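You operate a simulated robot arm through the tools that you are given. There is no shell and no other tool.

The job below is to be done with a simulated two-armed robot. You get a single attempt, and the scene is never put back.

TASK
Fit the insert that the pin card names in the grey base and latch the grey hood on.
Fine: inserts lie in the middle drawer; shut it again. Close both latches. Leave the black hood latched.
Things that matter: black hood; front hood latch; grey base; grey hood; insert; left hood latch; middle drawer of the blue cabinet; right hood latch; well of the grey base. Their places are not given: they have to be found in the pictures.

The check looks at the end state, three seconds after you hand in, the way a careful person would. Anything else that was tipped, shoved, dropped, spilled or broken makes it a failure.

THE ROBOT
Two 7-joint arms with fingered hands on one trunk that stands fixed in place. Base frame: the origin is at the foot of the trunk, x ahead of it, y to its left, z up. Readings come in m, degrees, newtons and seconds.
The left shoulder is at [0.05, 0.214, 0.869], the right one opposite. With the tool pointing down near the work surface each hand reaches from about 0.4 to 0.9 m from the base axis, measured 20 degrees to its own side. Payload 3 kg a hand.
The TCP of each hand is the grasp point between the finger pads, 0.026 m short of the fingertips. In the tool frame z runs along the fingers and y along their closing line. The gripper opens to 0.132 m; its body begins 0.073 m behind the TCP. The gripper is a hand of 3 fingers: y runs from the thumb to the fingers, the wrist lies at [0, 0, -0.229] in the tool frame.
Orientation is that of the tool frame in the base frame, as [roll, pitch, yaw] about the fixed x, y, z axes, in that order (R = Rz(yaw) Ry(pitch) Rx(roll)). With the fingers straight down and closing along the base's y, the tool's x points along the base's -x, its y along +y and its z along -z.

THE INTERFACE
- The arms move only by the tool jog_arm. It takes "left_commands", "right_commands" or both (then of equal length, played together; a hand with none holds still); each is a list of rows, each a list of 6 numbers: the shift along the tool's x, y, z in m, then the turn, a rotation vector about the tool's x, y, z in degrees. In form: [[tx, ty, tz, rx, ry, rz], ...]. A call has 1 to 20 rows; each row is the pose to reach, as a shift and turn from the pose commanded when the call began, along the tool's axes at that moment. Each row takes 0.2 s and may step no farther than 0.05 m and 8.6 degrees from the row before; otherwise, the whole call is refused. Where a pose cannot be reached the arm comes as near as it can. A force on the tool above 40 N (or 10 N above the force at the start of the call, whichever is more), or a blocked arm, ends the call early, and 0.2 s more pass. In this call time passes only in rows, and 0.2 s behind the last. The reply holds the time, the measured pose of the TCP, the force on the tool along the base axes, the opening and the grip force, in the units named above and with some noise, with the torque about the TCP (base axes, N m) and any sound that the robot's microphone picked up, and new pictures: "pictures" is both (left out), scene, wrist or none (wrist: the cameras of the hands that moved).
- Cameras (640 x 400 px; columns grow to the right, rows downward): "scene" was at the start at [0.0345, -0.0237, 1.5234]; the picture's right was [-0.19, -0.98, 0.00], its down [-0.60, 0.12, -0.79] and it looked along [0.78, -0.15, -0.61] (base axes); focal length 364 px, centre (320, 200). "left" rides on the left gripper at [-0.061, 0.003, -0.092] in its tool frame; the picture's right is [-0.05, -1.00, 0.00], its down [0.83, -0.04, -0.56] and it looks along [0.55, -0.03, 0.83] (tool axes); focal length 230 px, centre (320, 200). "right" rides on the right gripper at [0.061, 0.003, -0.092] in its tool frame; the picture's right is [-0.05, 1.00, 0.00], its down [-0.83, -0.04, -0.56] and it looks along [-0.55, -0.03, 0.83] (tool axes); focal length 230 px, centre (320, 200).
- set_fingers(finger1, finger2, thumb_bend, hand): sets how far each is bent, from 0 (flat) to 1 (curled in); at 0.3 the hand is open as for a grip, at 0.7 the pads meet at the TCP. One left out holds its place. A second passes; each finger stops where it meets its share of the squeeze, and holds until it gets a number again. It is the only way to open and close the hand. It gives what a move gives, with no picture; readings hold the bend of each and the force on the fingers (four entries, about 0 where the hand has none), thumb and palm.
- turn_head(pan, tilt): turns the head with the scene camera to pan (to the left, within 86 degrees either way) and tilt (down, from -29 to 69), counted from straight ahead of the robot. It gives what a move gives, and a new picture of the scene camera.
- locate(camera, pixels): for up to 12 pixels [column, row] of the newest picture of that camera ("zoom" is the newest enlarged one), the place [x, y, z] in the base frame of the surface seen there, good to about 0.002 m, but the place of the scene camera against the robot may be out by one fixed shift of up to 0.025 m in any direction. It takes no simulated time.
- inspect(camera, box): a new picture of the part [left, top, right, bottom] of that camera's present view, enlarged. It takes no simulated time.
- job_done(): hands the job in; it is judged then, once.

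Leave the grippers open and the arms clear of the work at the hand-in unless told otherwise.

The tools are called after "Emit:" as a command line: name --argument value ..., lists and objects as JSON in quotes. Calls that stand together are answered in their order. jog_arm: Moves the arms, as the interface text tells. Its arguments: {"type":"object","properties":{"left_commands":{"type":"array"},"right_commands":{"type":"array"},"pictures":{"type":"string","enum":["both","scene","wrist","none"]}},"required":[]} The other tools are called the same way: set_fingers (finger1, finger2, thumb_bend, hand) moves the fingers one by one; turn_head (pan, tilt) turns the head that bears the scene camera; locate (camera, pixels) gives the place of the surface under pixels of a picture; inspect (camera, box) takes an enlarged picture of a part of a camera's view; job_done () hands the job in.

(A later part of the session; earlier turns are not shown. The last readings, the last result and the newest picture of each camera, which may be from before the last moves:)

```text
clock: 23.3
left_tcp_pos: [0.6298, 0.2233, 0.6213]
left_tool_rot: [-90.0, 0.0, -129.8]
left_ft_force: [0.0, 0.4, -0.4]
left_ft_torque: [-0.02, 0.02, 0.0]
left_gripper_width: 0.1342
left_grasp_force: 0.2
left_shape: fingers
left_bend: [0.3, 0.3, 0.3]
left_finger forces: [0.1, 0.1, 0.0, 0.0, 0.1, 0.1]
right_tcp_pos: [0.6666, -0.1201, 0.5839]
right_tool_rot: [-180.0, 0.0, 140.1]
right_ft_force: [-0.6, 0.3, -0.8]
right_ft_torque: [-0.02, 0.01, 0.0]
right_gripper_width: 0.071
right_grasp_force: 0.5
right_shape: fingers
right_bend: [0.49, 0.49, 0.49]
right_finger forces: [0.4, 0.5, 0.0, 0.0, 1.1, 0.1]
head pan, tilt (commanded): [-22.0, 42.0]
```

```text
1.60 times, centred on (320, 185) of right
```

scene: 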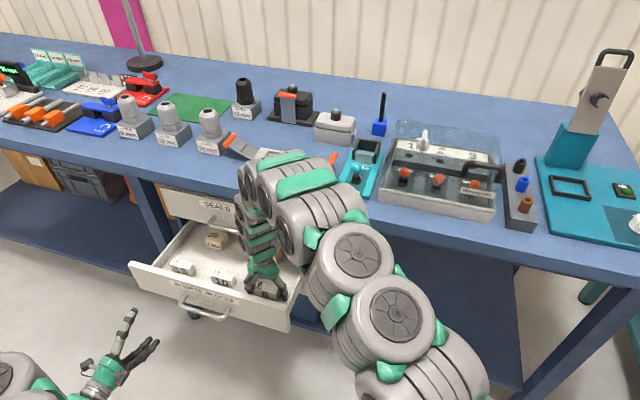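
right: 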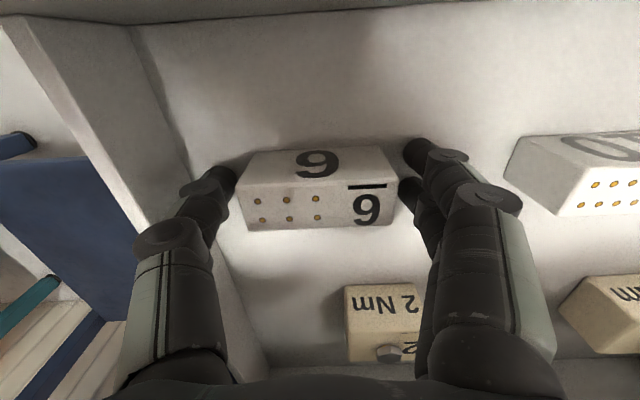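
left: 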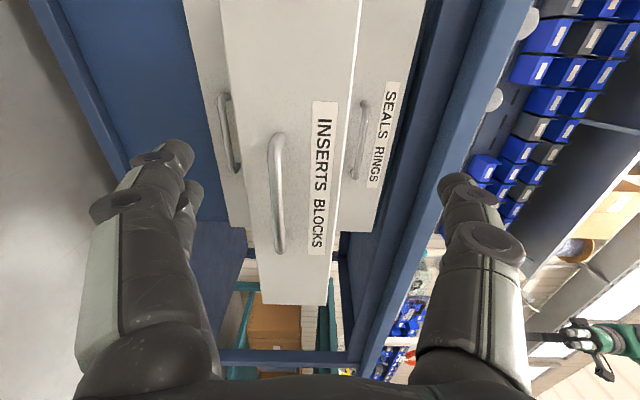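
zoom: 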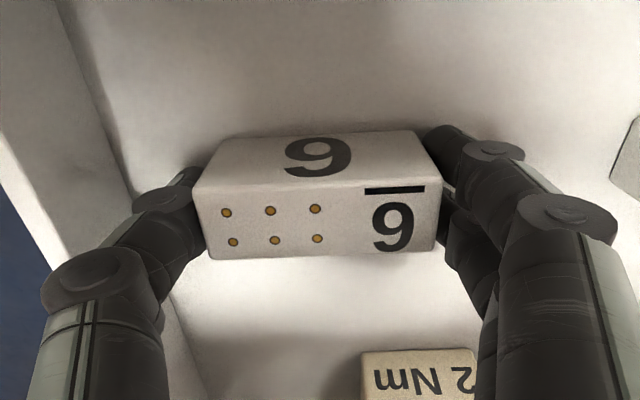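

Light contact at both ends (width 0.071). I squeeze more to hold it firmly.

Emit:
set_fingers --hand "right" --finger1 0.6 --finger2 0.6 --thumb_bend 0.6

```text
clock: 24.3
left_tcp_pos: [0.6296, 0.2232, 0.6218]
left_tool_rot: [-90.0, 0.0, -129.8]
left_ft_force: [0.8, 0.2, -0.1]
left_ft_torque: [-0.01, -0.04, 0.0]
left_gripper_width: 0.134
left_grasp_force: 0.0
left_shape: fingers
left_bend: [0.3, 0.3, 0.3]
left_finger forces: [0.0, 0.1, 0.1, 0.0, 0.1, 0.0]
right_tcp_pos: [0.6682, -0.1206, 0.5841]
right_tool_rot: [180.0, 0.0, 140.1]
right_ft_force: [0.2, -0.5, -0.1]
right_ft_torque: [0.02, 0.02, 0.04]
right_gripper_width: 0.067
right_grasp_force: 13.9
right_shape: fingers
right_bend: [0.5, 0.54, 0.54]
right_finger forces: [7.7, 7.9, 0.0, 0.0, 12.1, 0.0]
head pan, tilt (commanded): [-22.0, 42.0]
```

Grip force is 14 N. I lift 4 cm slowly and look.

Emit:
jog_arm --right_commands '[[0, 0, -0.01, 0, 0, 0], [0, 0, -0.02, 0, 0, 0], [0, 0, -0.03, 0, 0, 0], [0, 0, -0.04, 0, 0, 0]]' --pictures "wrist"

Emit:
inspect --camera "right" --box '[120, 60, 520, 310]'

```text
clock: 25.3
left_tcp_pos: [0.6302, 0.2234, 0.622]
left_tool_rot: [-90.0, 0.0, -129.9]
left_ft_force: [-0.6, 0.8, -0.6]
left_ft_torque: [-0.01, 0.01, 0.01]
left_gripper_width: 0.134
left_grasp_force: 0.1
left_shape: fingers
left_bend: [0.3, 0.3, 0.3]
left_finger forces: [0.0, 0.1, 0.1, 0.0, 0.1, 0.0]
right_tcp_pos: [0.6673, -0.1177, 0.6232]
right_tool_rot: [-180.0, 0.0, 140.1]
right_ft_force: [0.1, -0.1, -0.8]
right_ft_torque: [-0.03, 0.0, 0.01]
right_gripper_width: 0.0671
right_grasp_force: 14.2
right_shape: fingers
right_bend: [0.5, 0.54, 0.54]
right_finger forces: [7.6, 7.6, 0.1, 0.1, 12.2, 0.1]
head pan, tilt (commanded): [-22.0, 42.0]
```

right: 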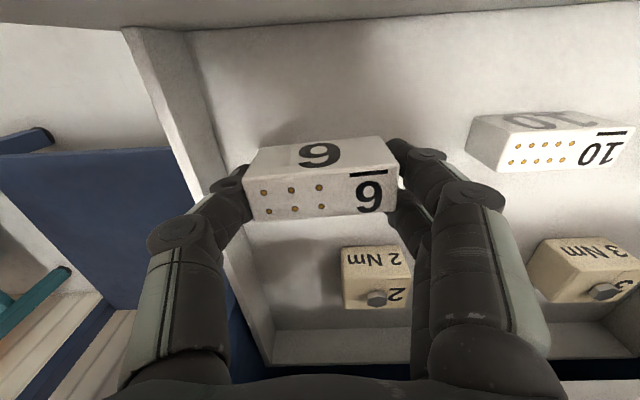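

```text
1.60 times, centred on (320, 185) of right
```

zoom: 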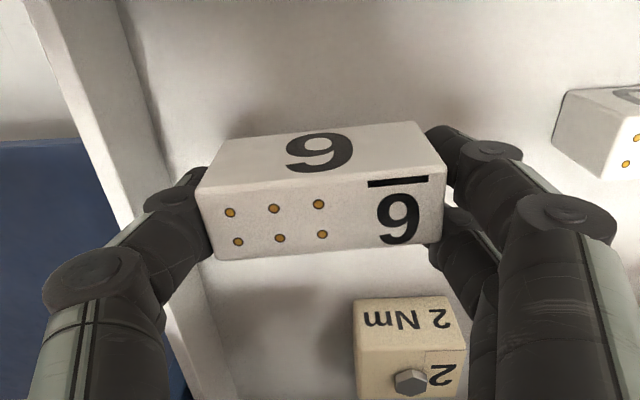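

The insert is held, turned a little in the fingers. I measure its top corners relative to the hand.

Emit:
locate --camera "zoom" --pixels '[[203, 192], [441, 176], [216, 256], [439, 240], [209, 225], [440, 208], [325, 185], [330, 246], [222, 140], [416, 126]]'

```text
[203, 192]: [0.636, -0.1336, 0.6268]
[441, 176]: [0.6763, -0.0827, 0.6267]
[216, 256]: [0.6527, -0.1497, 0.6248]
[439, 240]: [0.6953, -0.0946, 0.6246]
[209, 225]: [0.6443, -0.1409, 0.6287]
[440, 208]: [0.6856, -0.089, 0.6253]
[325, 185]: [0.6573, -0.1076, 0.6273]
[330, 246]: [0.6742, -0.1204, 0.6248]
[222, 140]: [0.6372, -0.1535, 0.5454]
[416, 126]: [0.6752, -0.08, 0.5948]
```

The insert sits about 3.5 mm toward the robot from the TCP, its top 3 mm above it, turned about +1.7°. I lift it out of the drawer, back away from the bench edge, go up to z 1.10, and then over the grey base to look down at the well.

Emit:
jog_arm --right_commands '[[0, 0, -0.03, 0, 0, 0], [0, 0, -0.07, 0, 0, 0], [0.03, 0, -0.1, 0, 0, 0], [0.06, 0, -0.135, 0, 0, 0], [0.08, 0, -0.175, 0, 0, 0], [0.08, 0, -0.22, 0, 0, 0], [0.08, 0, -0.265, 0, 0, 0], [0.08, 0, -0.31, 0, 0, 0], [0.08, 0, -0.355, 0, 0, 0], [0.07, 0, -0.4, 0, 0, 0], [0.05, 0, -0.44, 0, 0, 0], [0.01, 0, -0.465, 0, 0, 0], [-0.03, 0, -0.477, 0, 0, 0], [-0.075, 0.003, -0.477, 0, 0, 0], [-0.12, 0.005, -0.477, 0, 0, 0], [-0.152, 0.008, -0.477, 0, 0, 0]]' --pictures "both"

```text
clock: 28.7
left_tcp_pos: [0.6299, 0.223, 0.6215]
left_tool_rot: [-90.0, -0.1, -129.7]
left_ft_force: [-0.2, 0.6, 0.1]
left_ft_torque: [-0.03, 0.01, -0.02]
left_gripper_width: 0.1342
left_grasp_force: 0.0
left_shape: fingers
left_bend: [0.3, 0.3, 0.3]
left_finger forces: [0.1, 0.0, 0.1, 0.1, 0.0, 0.1]
right_tcp_pos: [0.7485, -0.1823, 1.0959]
right_tool_rot: [-180.0, 0.0, 140.0]
right_ft_force: [1.2, -0.7, -0.3]
right_ft_torque: [-0.02, -0.02, 0.04]
right_gripper_width: 0.067
right_grasp_force: 11.2
right_shape: fingers
right_bend: [0.5, 0.57, 0.55]
right_finger forces: [8.3, 3.5, 0.1, 0.0, 10.8, 0.1]
right hand out of reach, approached as far as the arm can: row 15, 16
head pan, tilt (commanded): [-22.0, 42.0]
```

scene: 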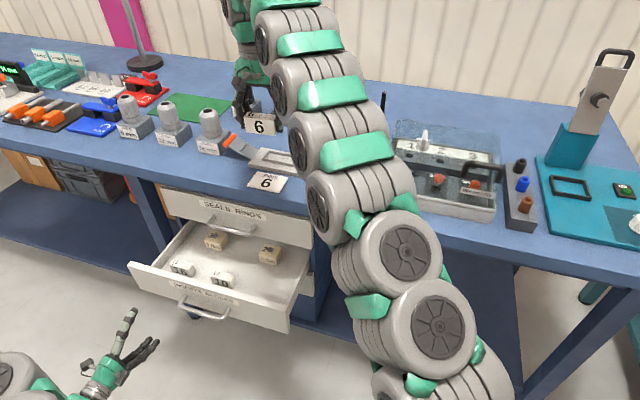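
right: 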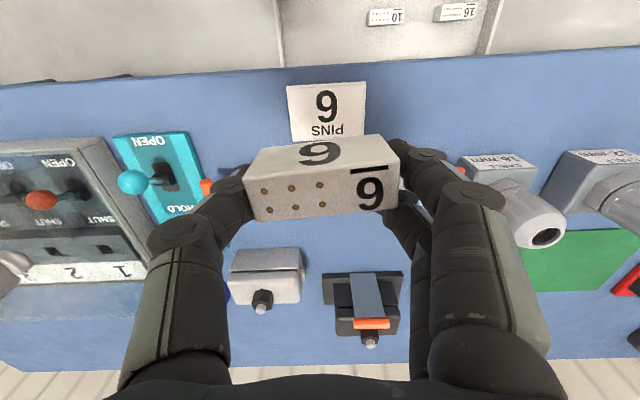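

The arm reached its limit at this height and the insert hides the base. I move the hand back 15 cm so that the base shows below the insert in the picture.

Emit:
jog_arm --right_commands '[[-0.07, 0.008, 0, 0, 0, 0], [-0.04, 0.008, 0, 0, 0, 0], [0.0, 0.008, 0.0, 0, 0, 0], [0.04, 0.008, 0.0, 0, 0, 0], [0.08, 0.008, 0.0, 0, 0, 0], [0.1, 0.008, 0.0, 0, 0, 0]]' --pictures "wrist"

```text
refused: row 1 steps farther than a row can; nothing moved
```

Emit:
jog_arm --right_commands '[[0.04, 0, 0, 0, 0, 0], [0.08, 0, 0, 0, 0, 0], [0.12, 0, 0, 0, 0, 0], [0.16, 0, 0, 0, 0, 0]]' --pictures "wrist"

```text
clock: 29.7
left_tcp_pos: [0.6296, 0.2239, 0.6221]
left_tool_rot: [-90.0, 0.0, -129.9]
left_ft_force: [0.1, 0.0, 0.0]
left_ft_torque: [-0.01, 0.0, 0.0]
left_gripper_width: 0.1342
left_grasp_force: 0.0
left_shape: fingers
left_bend: [0.3, 0.3, 0.3]
left_finger forces: [0.0, 0.1, 0.1, 0.1, 0.1, 0.0]
right_tcp_pos: [0.6235, -0.0844, 1.0998]
right_tool_rot: [179.9, 0.0, 140.1]
right_ft_force: [0.0, -0.8, 0.3]
right_ft_torque: [-0.03, -0.01, -0.03]
right_gripper_width: 0.0666
right_grasp_force: 11.0
right_shape: fingers
right_bend: [0.5, 0.57, 0.55]
right_finger forces: [8.3, 3.1, 0.0, 0.0, 10.5, 0.0]
head pan, tilt (commanded): [-22.0, 42.0]
```

right: 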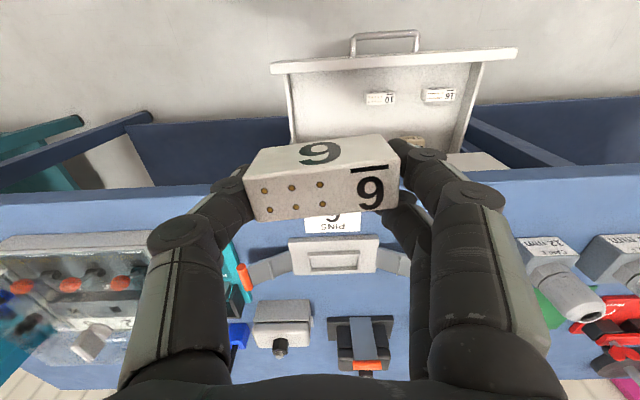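

Now the base with its well shows at (333,255). I enlarge it and the two hoods.

Emit:
inspect --camera "right" --box '[230, 220, 430, 300]'

Emit:
inspect --camera "right" --box '[230, 280, 430, 390]'

```text
3.20 times, centred on (330, 260) of right
```

zoom: 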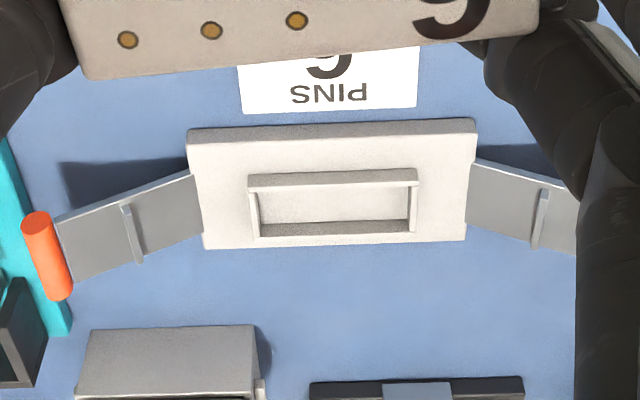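

```text
3.20 times, centred on (330, 335) of right
```

zoom: 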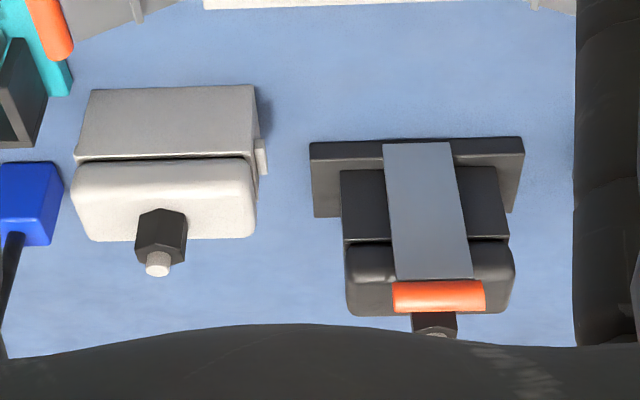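

I re-take the base enlargement (tighter) and measure the well's inner corners and the latches.

Emit:
inspect --camera "right" --box '[275, 230, 395, 305]'

```text
5.33 times, centred on (335, 268) of right
```

zoom: 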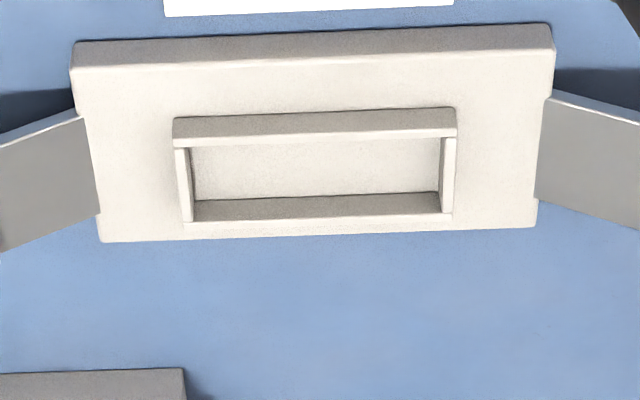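

Emit:
locate --camera "zoom" --pixels '[[176, 142], [456, 132], [184, 223], [453, 212], [315, 140], [320, 221], [182, 185], [449, 172], [315, 170], [300, 205], [120, 150], [500, 120]]'

Emit:
locate --camera "zoom" --pixels '[[76, 70], [550, 50], [103, 240], [536, 226], [210, 190], [430, 185], [192, 160], [440, 150], [315, 115], [315, 148], [194, 200], [440, 192]]'

```text
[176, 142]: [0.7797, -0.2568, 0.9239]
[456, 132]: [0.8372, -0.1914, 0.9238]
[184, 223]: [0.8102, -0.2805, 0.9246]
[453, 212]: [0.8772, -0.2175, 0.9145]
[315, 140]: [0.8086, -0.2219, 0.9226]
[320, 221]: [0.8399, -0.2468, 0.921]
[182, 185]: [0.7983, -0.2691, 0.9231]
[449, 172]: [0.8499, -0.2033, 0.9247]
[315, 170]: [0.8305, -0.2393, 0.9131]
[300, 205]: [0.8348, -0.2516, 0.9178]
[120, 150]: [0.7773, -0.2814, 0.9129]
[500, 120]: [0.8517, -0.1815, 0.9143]
```

```text
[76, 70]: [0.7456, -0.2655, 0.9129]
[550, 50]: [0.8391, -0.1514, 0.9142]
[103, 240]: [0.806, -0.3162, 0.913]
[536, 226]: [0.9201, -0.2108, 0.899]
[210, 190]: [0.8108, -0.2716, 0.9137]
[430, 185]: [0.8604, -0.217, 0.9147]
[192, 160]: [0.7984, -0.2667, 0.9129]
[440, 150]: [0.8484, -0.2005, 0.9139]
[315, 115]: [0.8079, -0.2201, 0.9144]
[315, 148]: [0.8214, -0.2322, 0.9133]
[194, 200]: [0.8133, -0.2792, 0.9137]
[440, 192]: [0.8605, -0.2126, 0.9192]
```

The rim top is at z≈0.9235 and the well floor at 0.9135; the well is about 0.080 × 0.033 m, centred at about (0.825,-0.236), turned 50°. I re-measure how the insert sits in my hand now.

Emit:
inspect --camera "right" --box '[220, 120, 420, 245]'

```text
3.20 times, centred on (320, 182) of right
```

zoom: 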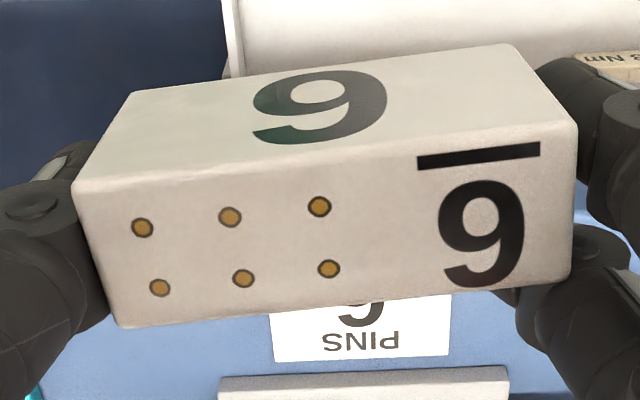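

Emit:
locate --camera "zoom" --pixels '[[80, 192], [570, 130], [118, 322], [565, 272], [100, 260], [568, 200], [320, 165], [340, 295], [135, 95], [515, 50], [330, 230], [320, 80]]'

```text
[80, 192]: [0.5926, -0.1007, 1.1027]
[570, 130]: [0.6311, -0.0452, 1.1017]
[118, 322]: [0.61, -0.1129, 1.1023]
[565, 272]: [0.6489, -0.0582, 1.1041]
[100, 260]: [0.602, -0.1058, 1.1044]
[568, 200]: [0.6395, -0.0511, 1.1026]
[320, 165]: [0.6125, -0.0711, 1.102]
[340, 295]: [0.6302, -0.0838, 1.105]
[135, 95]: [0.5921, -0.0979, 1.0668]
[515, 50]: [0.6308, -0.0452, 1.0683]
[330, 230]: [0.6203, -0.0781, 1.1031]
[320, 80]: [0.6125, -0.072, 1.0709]
```

The insert is turned about +5° relative to the hand and sits 6 mm toward the robot. To reach the well comfortably I'll tilt the hand 10° (wrist back toward the robot) and yaw it -5° to line the insert up, and move to about 4 cm above the well.

Emit:
jog_arm --right_commands '[[-0.032, 0.001, 0.005, -0.06, -1.25, 0.64], [-0.064, 0.002, 0.01, -0.11, -2.5, 1.28], [-0.096, 0.003, 0.015, -0.17, -3.75, 1.91], [-0.128, 0.004, 0.02, -0.22, -5.0, 2.55], [-0.16, 0.006, 0.03, -0.28, -6.25, 3.19], [-0.192, 0.007, 0.045, -0.33, -7.5, 3.83], [-0.222, 0.008, 0.06, -0.39, -8.75, 4.46], [-0.251, 0.009, 0.075, -0.445, -10.0, 5.1], [-0.251, 0.009, 0.095, -0.445, -10.0, 5.1], [-0.251, 0.009, 0.11, -0.445, -10.0, 5.1]]' --pictures "both"

```text
clock: 31.9
left_tcp_pos: [0.6308, 0.223, 0.6221]
left_tool_rot: [-89.9, -0.1, -129.8]
left_ft_force: [0.1, -0.2, -0.1]
left_ft_torque: [-0.01, 0.04, -0.01]
left_gripper_width: 0.1341
left_grasp_force: 0.1
left_shape: fingers
left_bend: [0.3, 0.3, 0.3]
left_finger forces: [0.0, 0.1, 0.0, 0.0, 0.0, 0.0]
right_tcp_pos: [0.824, -0.2365, 0.9855]
right_tool_rot: [179.1, 9.9, 135.0]
right_ft_force: [0.1, 0.0, -0.5]
right_ft_torque: [0.0, 0.01, -0.01]
right_gripper_width: 0.0664
right_grasp_force: 10.6
right_shape: fingers
right_bend: [0.5, 0.58, 0.55]
right_finger forces: [8.4, 2.4, 0.0, 0.0, 10.2, 0.1]
head pan, tilt (commanded): [-22.0, 42.0]
```

scene: 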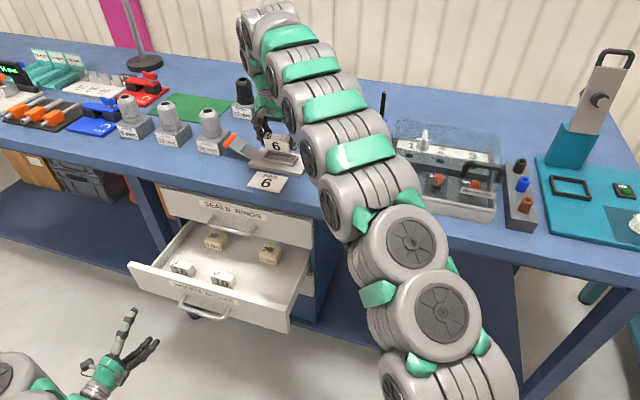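
right: 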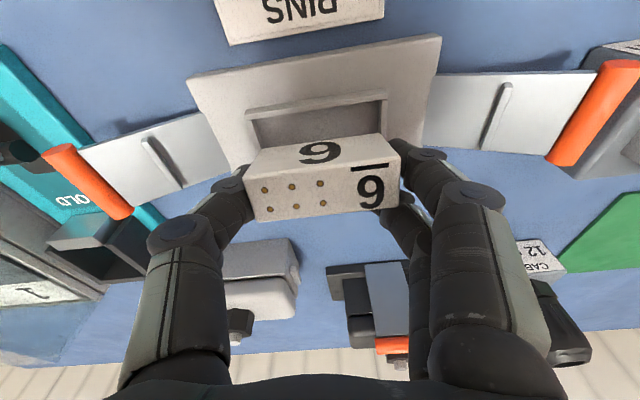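

The insert hovers over the well; I can see the near rim at (315,105). I enlarge and measure the insert's edges against the rim.

Emit:
inspect --camera "right" --box '[180, 70, 450, 230]'

```text
2.37 times, centred on (315, 150) of right
```

zoom: 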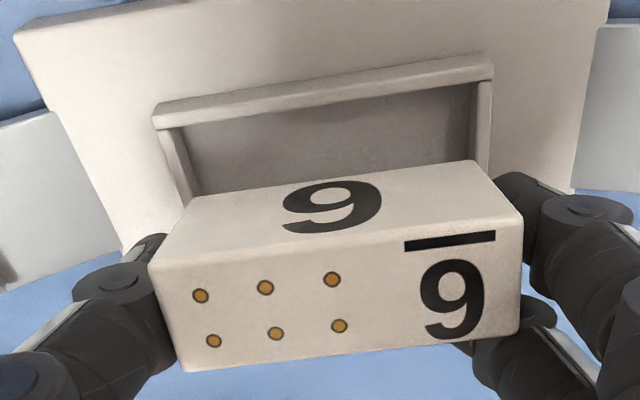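

Emit:
locate --camera "zoom" --pixels '[[192, 200], [475, 165], [156, 262], [518, 218], [187, 365], [512, 325], [160, 125], [488, 78], [185, 130], [472, 85], [335, 182], [330, 105]]'

```text
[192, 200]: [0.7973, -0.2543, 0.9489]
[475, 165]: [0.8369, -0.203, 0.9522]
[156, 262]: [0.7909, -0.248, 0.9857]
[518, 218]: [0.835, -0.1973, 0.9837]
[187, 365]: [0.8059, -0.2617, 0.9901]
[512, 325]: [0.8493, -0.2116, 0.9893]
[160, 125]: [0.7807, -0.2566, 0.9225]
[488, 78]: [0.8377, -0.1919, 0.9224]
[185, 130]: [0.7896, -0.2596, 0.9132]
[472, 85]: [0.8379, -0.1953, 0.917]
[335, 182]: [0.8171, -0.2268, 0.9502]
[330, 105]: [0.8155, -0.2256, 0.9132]
```

The insert is centred 2.5 mm too far left; otherwise lines up within the 4-6 mm clearance. I shift it 2.5 mm right, 1 mm forward, and lower about 35 mm into the well.

Emit:
jog_arm --right_commands '[[-0.0012, -0.0024, 0.0002, 0, 0, 0], [0.0005, -0.0025, 0.01, 0, 0, 0], [0.0022, -0.0027, 0.0199, 0, 0, 0], [0.0034, -0.0028, 0.0267, 0, 0, 0], [0.0041, -0.0029, 0.0307, 0, 0, 0], [0.0046, -0.0029, 0.0337, 0, 0, 0]]' --pictures "both"

Emit:
inspect --camera "right" --box '[180, 70, 450, 230]'

```text
clock: 33.3
left_tcp_pos: [0.6309, 0.2223, 0.6222]
left_tool_rot: [-89.8, 0.0, -129.8]
left_ft_force: [-0.5, 0.5, -0.1]
left_ft_torque: [0.03, 0.0, -0.01]
left_gripper_width: 0.1342
left_grasp_force: 0.1
left_shape: fingers
left_bend: [0.3, 0.3, 0.3]
left_finger forces: [0.0, 0.1, 0.0, 0.0, 0.0, 0.0]
right_tcp_pos: [0.8253, -0.2394, 0.9564]
right_tool_rot: [178.7, 10.4, 135.0]
right_ft_force: [-5.6, 1.9, 17.7]
right_ft_torque: [0.71, -0.24, 0.18]
right_gripper_width: 0.0665
right_grasp_force: 20.5
right_shape: fingers
right_bend: [0.55, 0.58, 0.55]
right_finger forces: [28.0, 2.4, 0.0, 0.0, 11.2, 0.0]
head pan, tilt (commanded): [-22.0, 42.0]
stopped in row 6 (right hand): the force on the tool passed its limit at 44 N (the readings are from after the stop); the commanded pose is now the measured one
```

scene: 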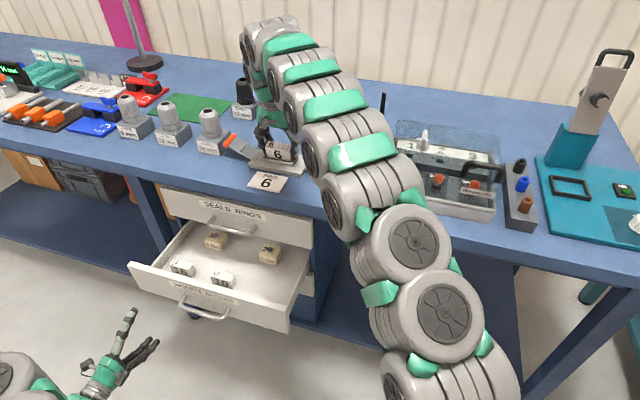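
right: 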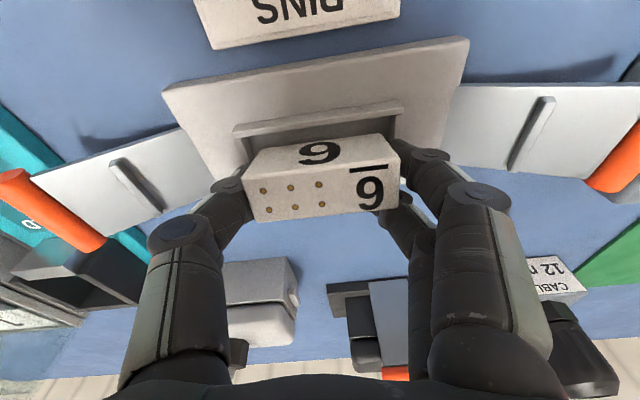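

```text
2.37 times, centred on (315, 150) of right
```

zoom: 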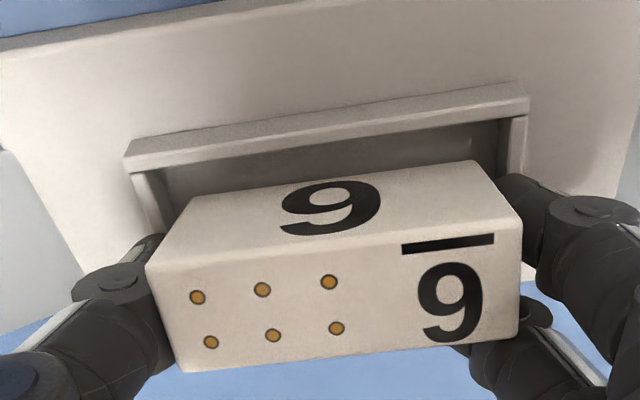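

A fingertip met the rim (44 N). I measure where the insert's lower near edge is now.

Emit:
locate --camera "zoom" --pixels '[[192, 200], [335, 180], [475, 164], [156, 262], [518, 218], [187, 365], [512, 325], [130, 165], [520, 110], [330, 130], [340, 275], [150, 200]]'

```text
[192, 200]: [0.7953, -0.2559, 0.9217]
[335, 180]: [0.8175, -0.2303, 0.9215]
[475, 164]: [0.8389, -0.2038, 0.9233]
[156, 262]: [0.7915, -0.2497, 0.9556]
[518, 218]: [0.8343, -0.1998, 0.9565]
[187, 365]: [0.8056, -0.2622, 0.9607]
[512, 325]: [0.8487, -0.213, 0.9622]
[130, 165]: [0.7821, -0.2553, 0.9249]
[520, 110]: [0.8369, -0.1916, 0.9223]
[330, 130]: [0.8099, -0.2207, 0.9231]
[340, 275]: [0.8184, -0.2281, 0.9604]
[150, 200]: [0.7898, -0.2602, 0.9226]
```

The insert's lower edge is now at rim height, inside the rim outline on all sides (margins 4-6 mm). I ease up 1.5 mm to take the fingertip off the rim, and then let go in small steps so it settles into the well.

Emit:
jog_arm --right_commands '[[-0.0002, 0, -0.001, 0, 0, 0], [-0.0003, 0, -0.0015, 0, 0, 0]]' --pictures "wrist"

Emit:
inspect --camera "right" --box '[180, 70, 450, 230]'

```text
clock: 33.9
left_tcp_pos: [0.6307, 0.2227, 0.6231]
left_tool_rot: [-89.9, 0.0, -129.8]
left_ft_force: [0.6, -0.2, 0.6]
left_ft_torque: [0.0, -0.01, 0.02]
left_gripper_width: 0.1341
left_grasp_force: 0.0
left_shape: fingers
left_bend: [0.3, 0.3, 0.3]
left_finger forces: [0.0, 0.0, 0.0, 0.1, 0.0, 0.0]
right_tcp_pos: [0.8265, -0.2401, 0.9572]
right_tool_rot: [178.8, 10.2, 134.9]
right_ft_force: [-5.4, 2.7, 9.8]
right_ft_torque: [0.52, -0.06, 0.14]
right_gripper_width: 0.0664
right_grasp_force: 17.0
right_shape: fingers
right_bend: [0.54, 0.58, 0.55]
right_finger forces: [20.0, 2.2, 0.0, 0.0, 10.7, 0.0]
head pan, tilt (commanded): [-22.0, 42.0]
```

right: 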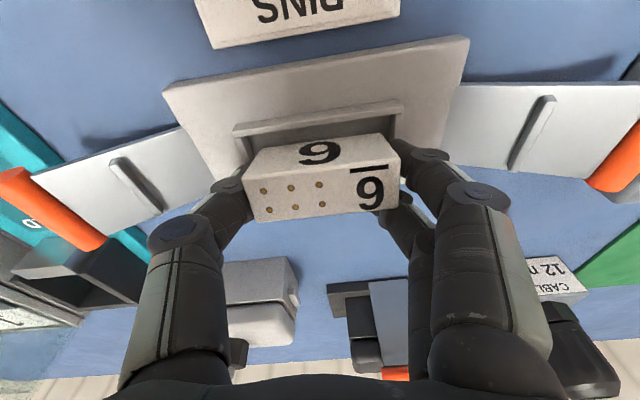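

```text
2.37 times, centred on (315, 150) of right
```

zoom: 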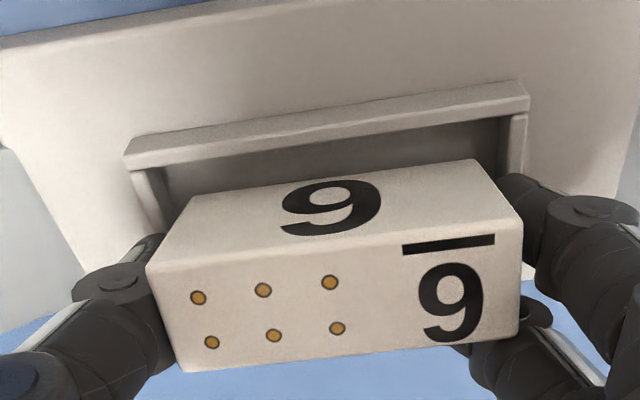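

There's still 10 N on the fingertip; I ease up another 1.5 mm, then open all three fingers a little together.

Emit:
jog_arm --right_commands '[[-0.0002, 0, -0.001, 0, 0, 0], [-0.0003, 0, -0.0018, 0, 0, 0]]' --pictures "none"

Emit:
inspect --camera "right" --box '[180, 70, 450, 230]'

```text
clock: 34.5
left_tcp_pos: [0.6307, 0.223, 0.6215]
left_tool_rot: [-90.0, 0.1, -129.8]
left_ft_force: [1.1, -0.7, 0.1]
left_ft_torque: [0.03, 0.01, 0.01]
left_gripper_width: 0.1342
left_grasp_force: 0.0
left_shape: fingers
left_bend: [0.3, 0.3, 0.3]
left_finger forces: [0.0, 0.0, 0.0, 0.0, 0.0, 0.1]
right_tcp_pos: [0.826, -0.2386, 0.9592]
right_tool_rot: [178.8, 10.2, 134.9]
right_ft_force: [-0.5, -0.2, -0.2]
right_ft_torque: [0.01, 0.02, 0.01]
right_gripper_width: 0.0665
right_grasp_force: 9.8
right_shape: fingers
right_bend: [0.51, 0.58, 0.55]
right_finger forces: [8.2, 2.3, 0.0, 0.0, 9.8, 0.0]
head pan, tilt (commanded): [-22.0, 42.0]
```

```text
2.37 times, centred on (315, 150) of right
```

zoom: 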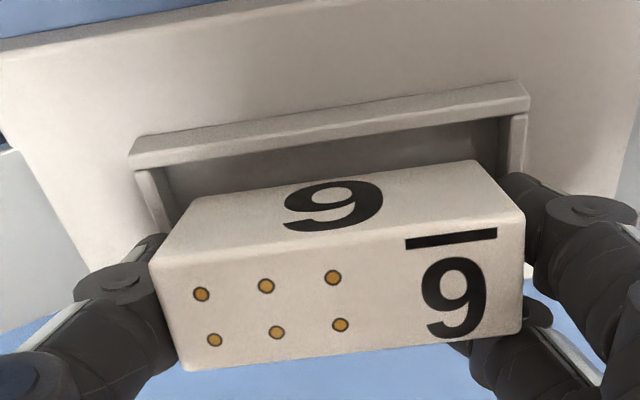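

The load is gone and the insert is centred over the well. I open all fingers by a small, equal amount.

Emit:
set_fingers --hand "right" --finger1 0.46 --finger2 0.52 --thumb_bend 0.49

Emit:
inspect --camera "right" --box '[180, 70, 450, 230]'

```text
clock: 35.5
left_tcp_pos: [0.6307, 0.2233, 0.6218]
left_tool_rot: [-90.0, 0.1, -129.8]
left_ft_force: [0.7, -0.7, -0.4]
left_ft_torque: [-0.01, 0.02, 0.0]
left_gripper_width: 0.134
left_grasp_force: 0.1
left_shape: fingers
left_bend: [0.3, 0.3, 0.3]
left_finger forces: [0.0, 0.0, 0.0, 0.0, 0.0, 0.1]
right_tcp_pos: [0.8258, -0.2389, 0.9595]
right_tool_rot: [178.8, 10.1, 135.0]
right_ft_force: [0.2, -0.1, 0.1]
right_ft_torque: [0.0, 0.0, -0.01]
right_gripper_width: 0.0756
right_grasp_force: 0.0
right_shape: fingers
right_bend: [0.46, 0.52, 0.49]
right_finger forces: [0.0, 0.0, 0.0, 0.1, 0.0, 0.0]
head pan, tilt (commanded): [-22.0, 42.0]
```

```text
2.37 times, centred on (315, 150) of right
```

zoom: 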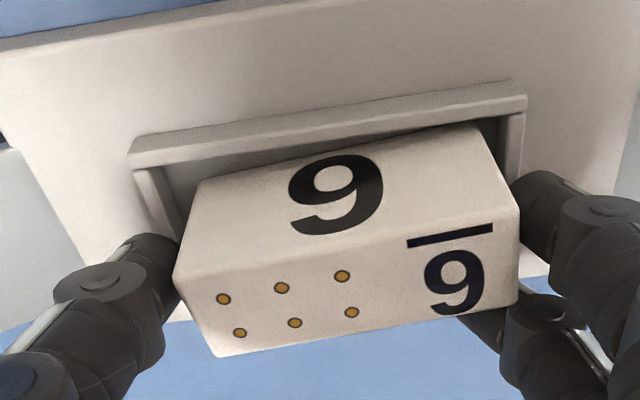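

The insert has dropped into the well, slightly turned. I open a bit more so nothing drags on it, then raise the hand straight up.

Emit:
set_fingers --hand "right" --finger1 0.43 --finger2 0.45 --thumb_bend 0.44

Emit:
jog_arm --right_commands '[[-0.0017, 0.0002, -0.0099, 0, 0, 0], [-0.0034, 0.0003, -0.0197, 0, 0, 0], [-0.0052, 0.0005, -0.0296, 0, 0, 0], [-0.0077, 0.0007, -0.0443, 0, 0, 0], [-0.0103, 0.0009, -0.0591, 0, 0, 0]]' --pictures "wrist"

Emit:
inspect --camera "right" --box '[220, 70, 420, 195]'

```text
clock: 36.5
left_tcp_pos: [0.6301, 0.2223, 0.6203]
left_tool_rot: [-89.9, 0.1, -129.8]
left_ft_force: [0.3, 0.3, -0.3]
left_ft_torque: [0.0, 0.0, 0.0]
left_gripper_width: 0.1341
left_grasp_force: 0.1
left_shape: fingers
left_bend: [0.3, 0.3, 0.3]
left_finger forces: [0.0, 0.0, 0.1, 0.0, 0.1, 0.1]
right_tcp_pos: [0.8251, -0.2399, 0.9597]
right_tool_rot: [178.8, 10.2, 135.0]
right_ft_force: [0.6, 1.0, -0.6]
right_ft_torque: [0.01, 0.02, 0.02]
right_gripper_width: 0.0888
right_grasp_force: 0.0
right_shape: fingers
right_bend: [0.43, 0.45, 0.44]
right_finger forces: [0.0, 0.0, 0.0, 0.0, 0.1, 0.0]
head pan, tilt (commanded): [-22.0, 42.0]
```

```text
clock: 37.7
left_tcp_pos: [0.6307, 0.2238, 0.6207]
left_tool_rot: [-90.0, -0.1, -129.8]
left_ft_force: [0.1, 1.1, 1.0]
left_ft_torque: [0.02, 0.0, -0.03]
left_gripper_width: 0.1342
left_grasp_force: 0.0
left_shape: fingers
left_bend: [0.3, 0.3, 0.3]
left_finger forces: [0.1, 0.1, 0.0, 0.0, 0.0, 0.0]
right_tcp_pos: [0.8243, -0.2398, 1.0182]
right_tool_rot: [178.8, 10.3, 135.0]
right_ft_force: [0.3, 0.8, 0.0]
right_ft_torque: [0.0, -0.03, 0.02]
right_gripper_width: 0.0893
right_grasp_force: 0.0
right_shape: fingers
right_bend: [0.43, 0.45, 0.44]
right_finger forces: [0.0, 0.0, 0.1, 0.0, 0.0, 0.1]
head pan, tilt (commanded): [-22.0, 42.0]
```

right: 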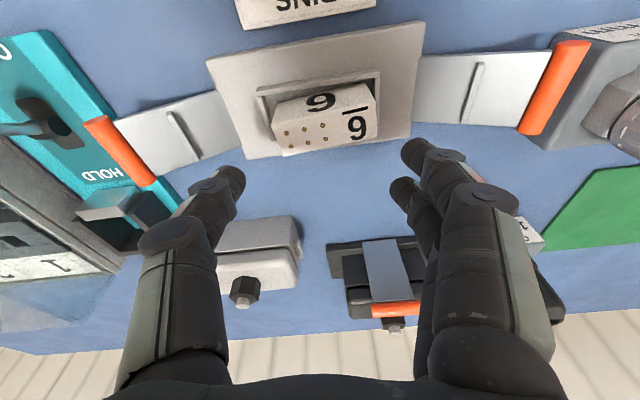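

```text
3.20 times, centred on (320, 132) of right
```

zoom: 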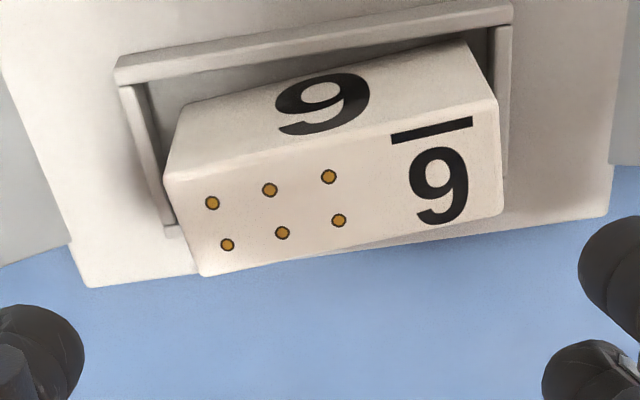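

The insert is in the well, turned several degrees. I measure its top corners, the bottom edge, and the rim.

Emit:
locate --camera "zoom" --pixels '[[168, 180], [494, 103], [205, 270], [500, 210], [330, 140], [345, 240], [188, 108], [462, 46], [120, 78], [508, 20], [128, 92], [172, 228]]'

```text
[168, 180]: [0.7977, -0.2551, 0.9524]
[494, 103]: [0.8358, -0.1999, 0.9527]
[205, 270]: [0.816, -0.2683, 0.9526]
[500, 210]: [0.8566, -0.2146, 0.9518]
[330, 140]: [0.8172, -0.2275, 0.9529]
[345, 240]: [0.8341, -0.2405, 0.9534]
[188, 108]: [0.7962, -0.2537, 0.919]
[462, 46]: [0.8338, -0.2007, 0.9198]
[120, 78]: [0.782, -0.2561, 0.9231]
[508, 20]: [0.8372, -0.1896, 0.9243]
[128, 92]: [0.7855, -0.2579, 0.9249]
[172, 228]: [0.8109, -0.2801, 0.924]
```

The insert's top is level at z 0.9526, so its bottom sits on the well floor: seated, about 4° off the well's direction, well inside the rim. Now I look at the grey hood at (258,262) more closely.

Emit:
inspect --camera "right" --box '[200, 205, 440, 345]'

```text
2.67 times, centred on (320, 275) of right
```

zoom: 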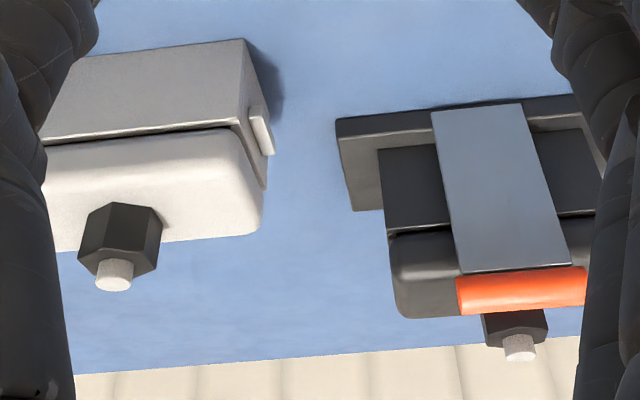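

I move the right hand 11 cm to the right and tilt it to 25° to look straight at the grey hood.

Emit:
jog_arm --right_commands '[[-0.005, 0.0, -0.02, -0.09, -3.68, -1.27], [-0.0152, -0.035, -0.03, -0.185, -7.37, -2.54], [-0.0227, -0.07, -0.0394, -0.28, -11.05, -3.8], [-0.0303, -0.1066, -0.0394, -0.37, -14.73, -5.07]]' --pictures "both"

Emit:
inspect --camera "right" --box '[200, 90, 440, 240]'

```text
clock: 38.7
left_tcp_pos: [0.6303, 0.222, 0.6215]
left_tool_rot: [-89.9, 0.0, -129.8]
left_ft_force: [-1.3, 0.2, -0.8]
left_ft_torque: [-0.01, 0.0, 0.0]
left_gripper_width: 0.1341
left_grasp_force: 0.1
left_shape: fingers
left_bend: [0.3, 0.3, 0.3]
left_finger forces: [0.0, 0.0, 0.1, 0.0, 0.1, 0.0]
right_tcp_pos: [0.7652, -0.3339, 1.0594]
right_tool_rot: [179.9, 25.2, 140.1]
right_ft_force: [0.1, 0.1, -0.3]
right_ft_torque: [0.02, -0.04, 0.02]
right_gripper_width: 0.0894
right_grasp_force: 0.0
right_shape: fingers
right_bend: [0.43, 0.45, 0.44]
right_finger forces: [0.1, 0.1, 0.0, 0.1, 0.0, 0.0]
head pan, tilt (commanded): [-22.0, 42.0]
```

scene: 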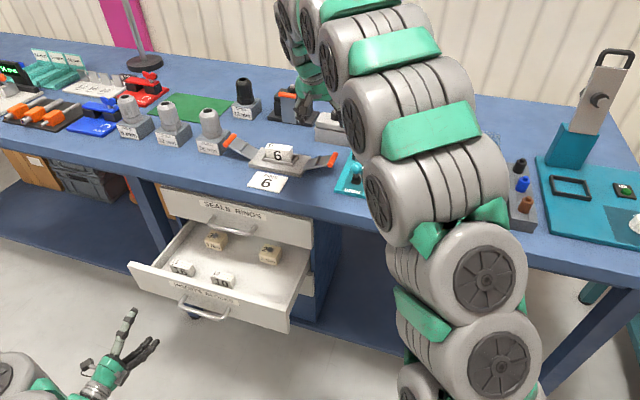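
right: 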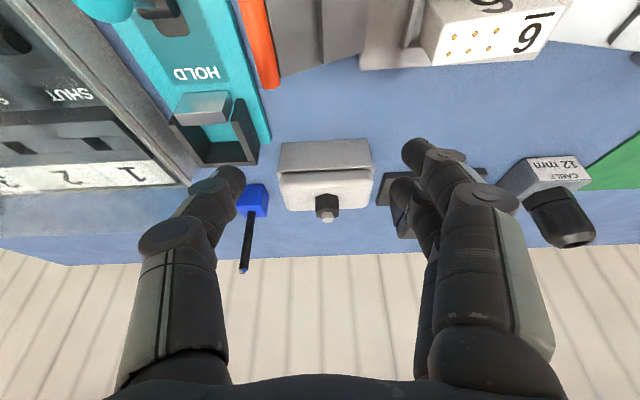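

```text
2.67 times, centred on (320, 165) of right
```

zoom: 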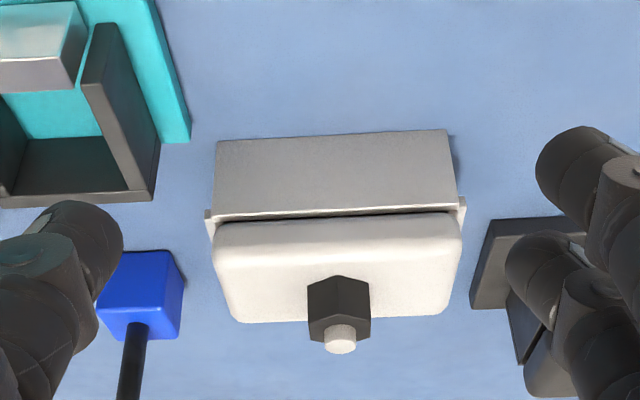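

I measure the hood: its lower front corners, top corners, pegs at (208,222)/(462,212), and the hex gland (340,300).

Emit:
locate --camera "zoom" --pixels '[[220, 145], [445, 134], [214, 208], [459, 198], [208, 225], [463, 212], [225, 260], [455, 250], [240, 316], [440, 308], [338, 270], [340, 235]]'

Emit:
locate --camera "zoom" --pixels '[[340, 295], [312, 300], [366, 298], [340, 340], [340, 278], [325, 320], [360, 318], [300, 290], [380, 288], [340, 160], [270, 318], [340, 350]]'

```text
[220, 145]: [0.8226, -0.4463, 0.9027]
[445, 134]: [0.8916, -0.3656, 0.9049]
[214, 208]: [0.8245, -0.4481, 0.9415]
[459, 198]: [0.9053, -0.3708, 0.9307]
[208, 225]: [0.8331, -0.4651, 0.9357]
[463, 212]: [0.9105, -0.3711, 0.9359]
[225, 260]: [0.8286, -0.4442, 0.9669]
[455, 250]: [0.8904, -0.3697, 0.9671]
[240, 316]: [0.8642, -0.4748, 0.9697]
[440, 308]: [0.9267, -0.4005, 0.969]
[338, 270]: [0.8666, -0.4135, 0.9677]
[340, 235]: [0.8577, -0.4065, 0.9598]
```

```text
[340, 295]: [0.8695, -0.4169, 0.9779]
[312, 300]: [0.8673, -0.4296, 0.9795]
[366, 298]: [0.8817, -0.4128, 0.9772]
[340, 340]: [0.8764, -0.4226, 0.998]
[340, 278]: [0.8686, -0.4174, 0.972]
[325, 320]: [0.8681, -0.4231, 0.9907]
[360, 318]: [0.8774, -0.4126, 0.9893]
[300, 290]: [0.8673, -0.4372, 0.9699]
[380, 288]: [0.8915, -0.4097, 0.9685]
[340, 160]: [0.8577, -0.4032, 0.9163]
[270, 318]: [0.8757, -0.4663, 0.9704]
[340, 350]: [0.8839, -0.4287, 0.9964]
```

The hood is about 0.106 × 0.052 m, top z 0.969, centred near s=0.944, t=0.2375; pegs stick out at its ends at z≈0.936. I'll grip its ends above the pegs with the hand tilted. I must check the blue block with the black rod just right of it, and the black base on the left.

Emit:
locate --camera "zoom" --pixels '[[140, 300], [175, 265], [182, 320], [138, 345], [130, 385], [110, 260], [475, 300], [495, 225], [520, 350], [155, 180], [120, 100], [180, 130]]'

Emit:
locate --camera "right" --pixels '[[249, 225], [247, 245], [244, 265], [232, 170], [405, 150], [215, 190], [165, 235], [130, 235], [490, 195]]'

```text
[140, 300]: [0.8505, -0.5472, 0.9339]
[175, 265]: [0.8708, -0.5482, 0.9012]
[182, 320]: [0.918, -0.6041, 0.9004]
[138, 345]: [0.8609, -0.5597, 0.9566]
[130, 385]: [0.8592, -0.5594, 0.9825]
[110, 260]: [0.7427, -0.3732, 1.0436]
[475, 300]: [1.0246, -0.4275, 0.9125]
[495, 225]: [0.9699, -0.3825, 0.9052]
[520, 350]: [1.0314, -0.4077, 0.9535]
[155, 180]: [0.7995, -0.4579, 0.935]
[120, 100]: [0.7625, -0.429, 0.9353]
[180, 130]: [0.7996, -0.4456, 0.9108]
```

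```text
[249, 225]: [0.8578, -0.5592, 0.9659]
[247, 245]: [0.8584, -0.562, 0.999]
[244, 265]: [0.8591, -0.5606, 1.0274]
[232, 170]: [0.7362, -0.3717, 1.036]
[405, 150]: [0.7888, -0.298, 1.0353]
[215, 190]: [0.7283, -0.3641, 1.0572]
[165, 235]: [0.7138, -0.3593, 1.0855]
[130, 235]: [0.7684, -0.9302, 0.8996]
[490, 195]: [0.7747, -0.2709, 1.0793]
```

The rod stands at s≈1.02, t≈0.12, clear of the grip. I open the right hand fully and move it to 10 cm short of the hood along the tilted approach line.

Emit:
set_fingers --hand "right" --finger1 0.3 --finger2 0.3 --thumb_bend 0.3

Emit:
jog_arm --right_commands '[[-0.028, 0.001, 0.0118, 0, 0, 0], [-0.056, 0.0025, 0.0236, 0, 0, 0], [-0.0844, 0.0035, 0.0354, 0, 0, 0]]' --pictures "both"

Emit:
inspect --camera "right" --box '[160, 60, 480, 260]'

```text
clock: 39.7
left_tcp_pos: [0.6302, 0.2235, 0.6212]
left_tool_rot: [-89.9, 0.0, -129.7]
left_ft_force: [0.1, 0.3, -1.0]
left_ft_torque: [0.04, 0.0, 0.03]
left_gripper_width: 0.1342
left_grasp_force: 0.1
left_shape: fingers
left_bend: [0.3, 0.3, 0.3]
left_finger forces: [0.1, 0.0, 0.1, 0.1, 0.1, 0.0]
right_tcp_pos: [0.7649, -0.3337, 1.0582]
right_tool_rot: [180.0, 25.0, 140.1]
right_ft_force: [-1.0, -1.0, -0.9]
right_ft_torque: [-0.04, 0.0, -0.03]
right_gripper_width: 0.134
right_grasp_force: 0.1
right_shape: fingers
right_bend: [0.3, 0.3, 0.3]
right_finger forces: [0.0, 0.1, 0.1, 0.1, 0.1, 0.0]
head pan, tilt (commanded): [-22.0, 42.0]
```

```text
clock: 40.5
left_tcp_pos: [0.6294, 0.2232, 0.6219]
left_tool_rot: [-89.9, 0.0, -129.8]
left_ft_force: [-0.1, -0.3, -0.9]
left_ft_torque: [-0.01, 0.0, -0.01]
left_gripper_width: 0.1342
left_grasp_force: 0.1
left_shape: fingers
left_bend: [0.3, 0.3, 0.3]
left_finger forces: [0.0, 0.0, 0.1, 0.1, 0.0, 0.1]
right_tcp_pos: [0.8369, -0.3883, 1.0634]
right_tool_rot: [180.0, 25.0, 140.0]
right_ft_force: [-0.8, 0.0, -0.8]
right_ft_torque: [0.0, 0.01, 0.0]
right_gripper_width: 0.1342
right_grasp_force: 0.0
right_shape: fingers
right_bend: [0.3, 0.3, 0.3]
right_finger forces: [0.0, 0.0, 0.1, 0.0, 0.0, 0.1]
head pan, tilt (commanded): [-22.0, 42.0]
```

scene: 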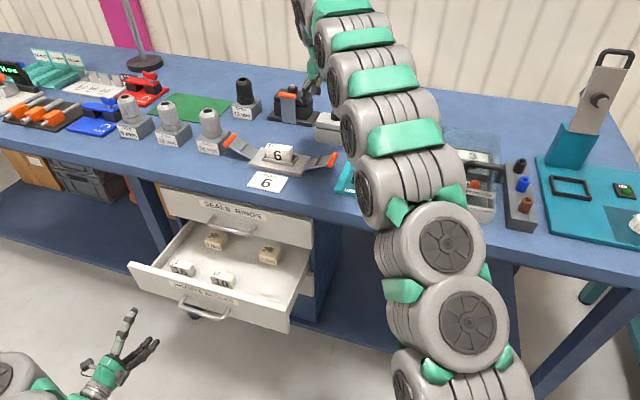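
right: 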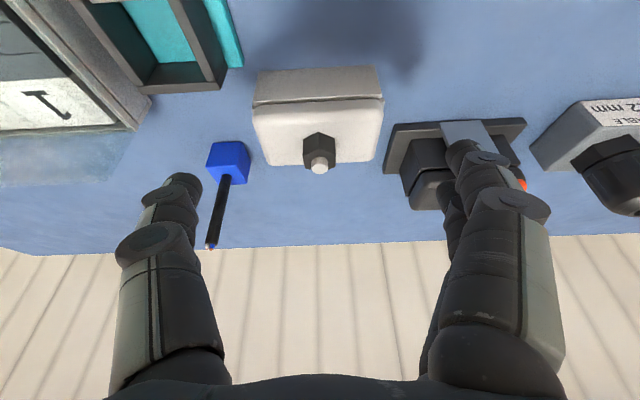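

```text
2.00 times, centred on (320, 160) of right
```

zoom: 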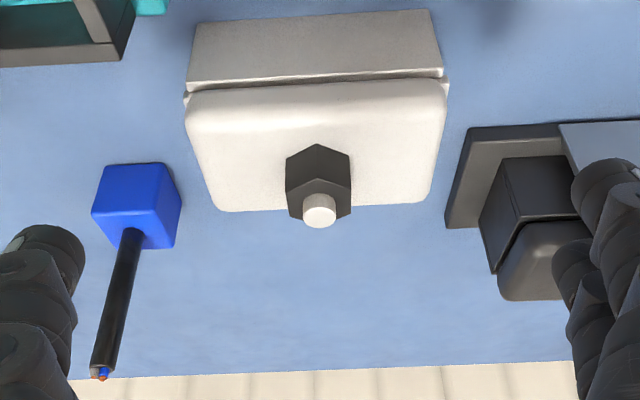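

From here I re-measure the hood's top corners, hex, and the black body's nearest corner.

Emit:
locate --camera "zoom" --pixels '[[192, 95], [443, 85], [220, 208], [428, 200], [292, 165], [347, 163], [320, 195], [320, 222], [448, 225], [492, 265], [505, 160], [320, 100]]'

Emit:
locate --camera "zoom" --pixels '[[190, 85], [440, 72], [198, 25], [430, 14], [186, 97], [446, 86], [318, 85], [318, 78], [190, 130], [445, 120], [205, 180], [438, 170]]'

```text
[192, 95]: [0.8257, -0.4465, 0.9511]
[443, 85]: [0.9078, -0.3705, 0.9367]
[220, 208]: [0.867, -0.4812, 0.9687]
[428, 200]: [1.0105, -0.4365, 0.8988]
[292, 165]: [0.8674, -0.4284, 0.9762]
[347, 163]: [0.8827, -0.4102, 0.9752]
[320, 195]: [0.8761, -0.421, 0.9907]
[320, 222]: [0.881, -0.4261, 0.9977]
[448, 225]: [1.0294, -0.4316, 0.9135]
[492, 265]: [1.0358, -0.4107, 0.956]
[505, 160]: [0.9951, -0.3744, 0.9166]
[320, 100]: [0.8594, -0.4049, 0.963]
```

```text
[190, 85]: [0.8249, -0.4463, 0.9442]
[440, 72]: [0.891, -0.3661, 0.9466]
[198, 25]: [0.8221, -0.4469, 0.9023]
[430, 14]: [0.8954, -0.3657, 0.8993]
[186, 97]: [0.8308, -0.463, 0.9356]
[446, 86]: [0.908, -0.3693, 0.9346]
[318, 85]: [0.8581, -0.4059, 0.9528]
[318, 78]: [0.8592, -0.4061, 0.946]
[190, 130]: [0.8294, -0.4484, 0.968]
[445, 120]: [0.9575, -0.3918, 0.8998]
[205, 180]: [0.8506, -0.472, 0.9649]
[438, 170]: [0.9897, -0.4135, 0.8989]
```

The hood spans s 0.919–0.974, t 0.186–0.290. I advance along the approach line 8 cm and check.

Emit:
jog_arm --right_commands '[[-0.001, 0, 0.025, 0, 0, 0], [-0.002, 0, 0.05, 0, 0, 0], [-0.003, 0, 0.068, 0, 0, 0], [-0.004, 0, 0.082, 0, 0, 0]]' --pictures "wrist"

Emit:
inspect --camera "right" --box '[120, 60, 540, 320]'

```text
clock: 41.5
left_tcp_pos: [0.6299, 0.2228, 0.621]
left_tool_rot: [-90.1, 0.1, -129.7]
left_ft_force: [0.2, 0.0, 0.1]
left_ft_torque: [-0.02, 0.03, 0.01]
left_gripper_width: 0.1343
left_grasp_force: 0.0
left_shape: fingers
left_bend: [0.3, 0.3, 0.3]
left_finger forces: [0.0, 0.0, 0.0, 0.0, 0.0, 0.0]
right_tcp_pos: [0.8655, -0.4126, 0.9904]
right_tool_rot: [179.9, 25.1, 140.0]
right_ft_force: [0.1, -0.1, 0.1]
right_ft_torque: [0.02, -0.01, 0.01]
right_gripper_width: 0.1339
right_grasp_force: 0.0
right_shape: fingers
right_bend: [0.3, 0.3, 0.3]
right_finger forces: [0.1, 0.0, 0.0, 0.0, 0.0, 0.0]
head pan, tilt (commanded): [-22.0, 42.0]
```

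right: 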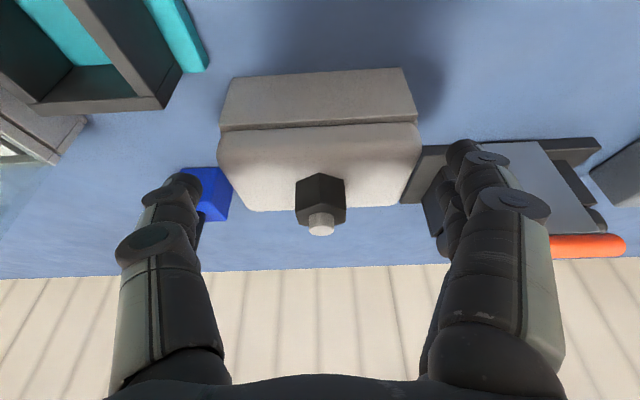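

```text
1.52 times, centred on (330, 190) of right
```

zoom: 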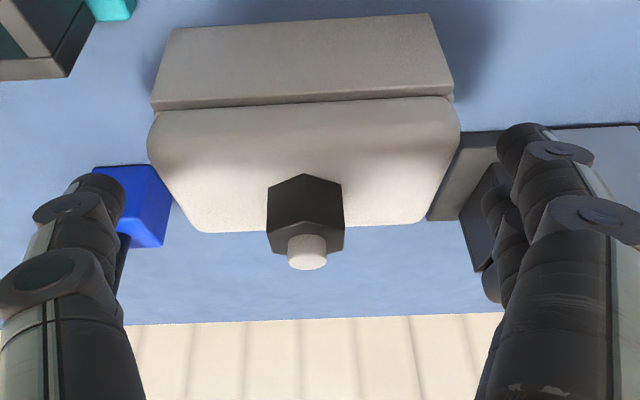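

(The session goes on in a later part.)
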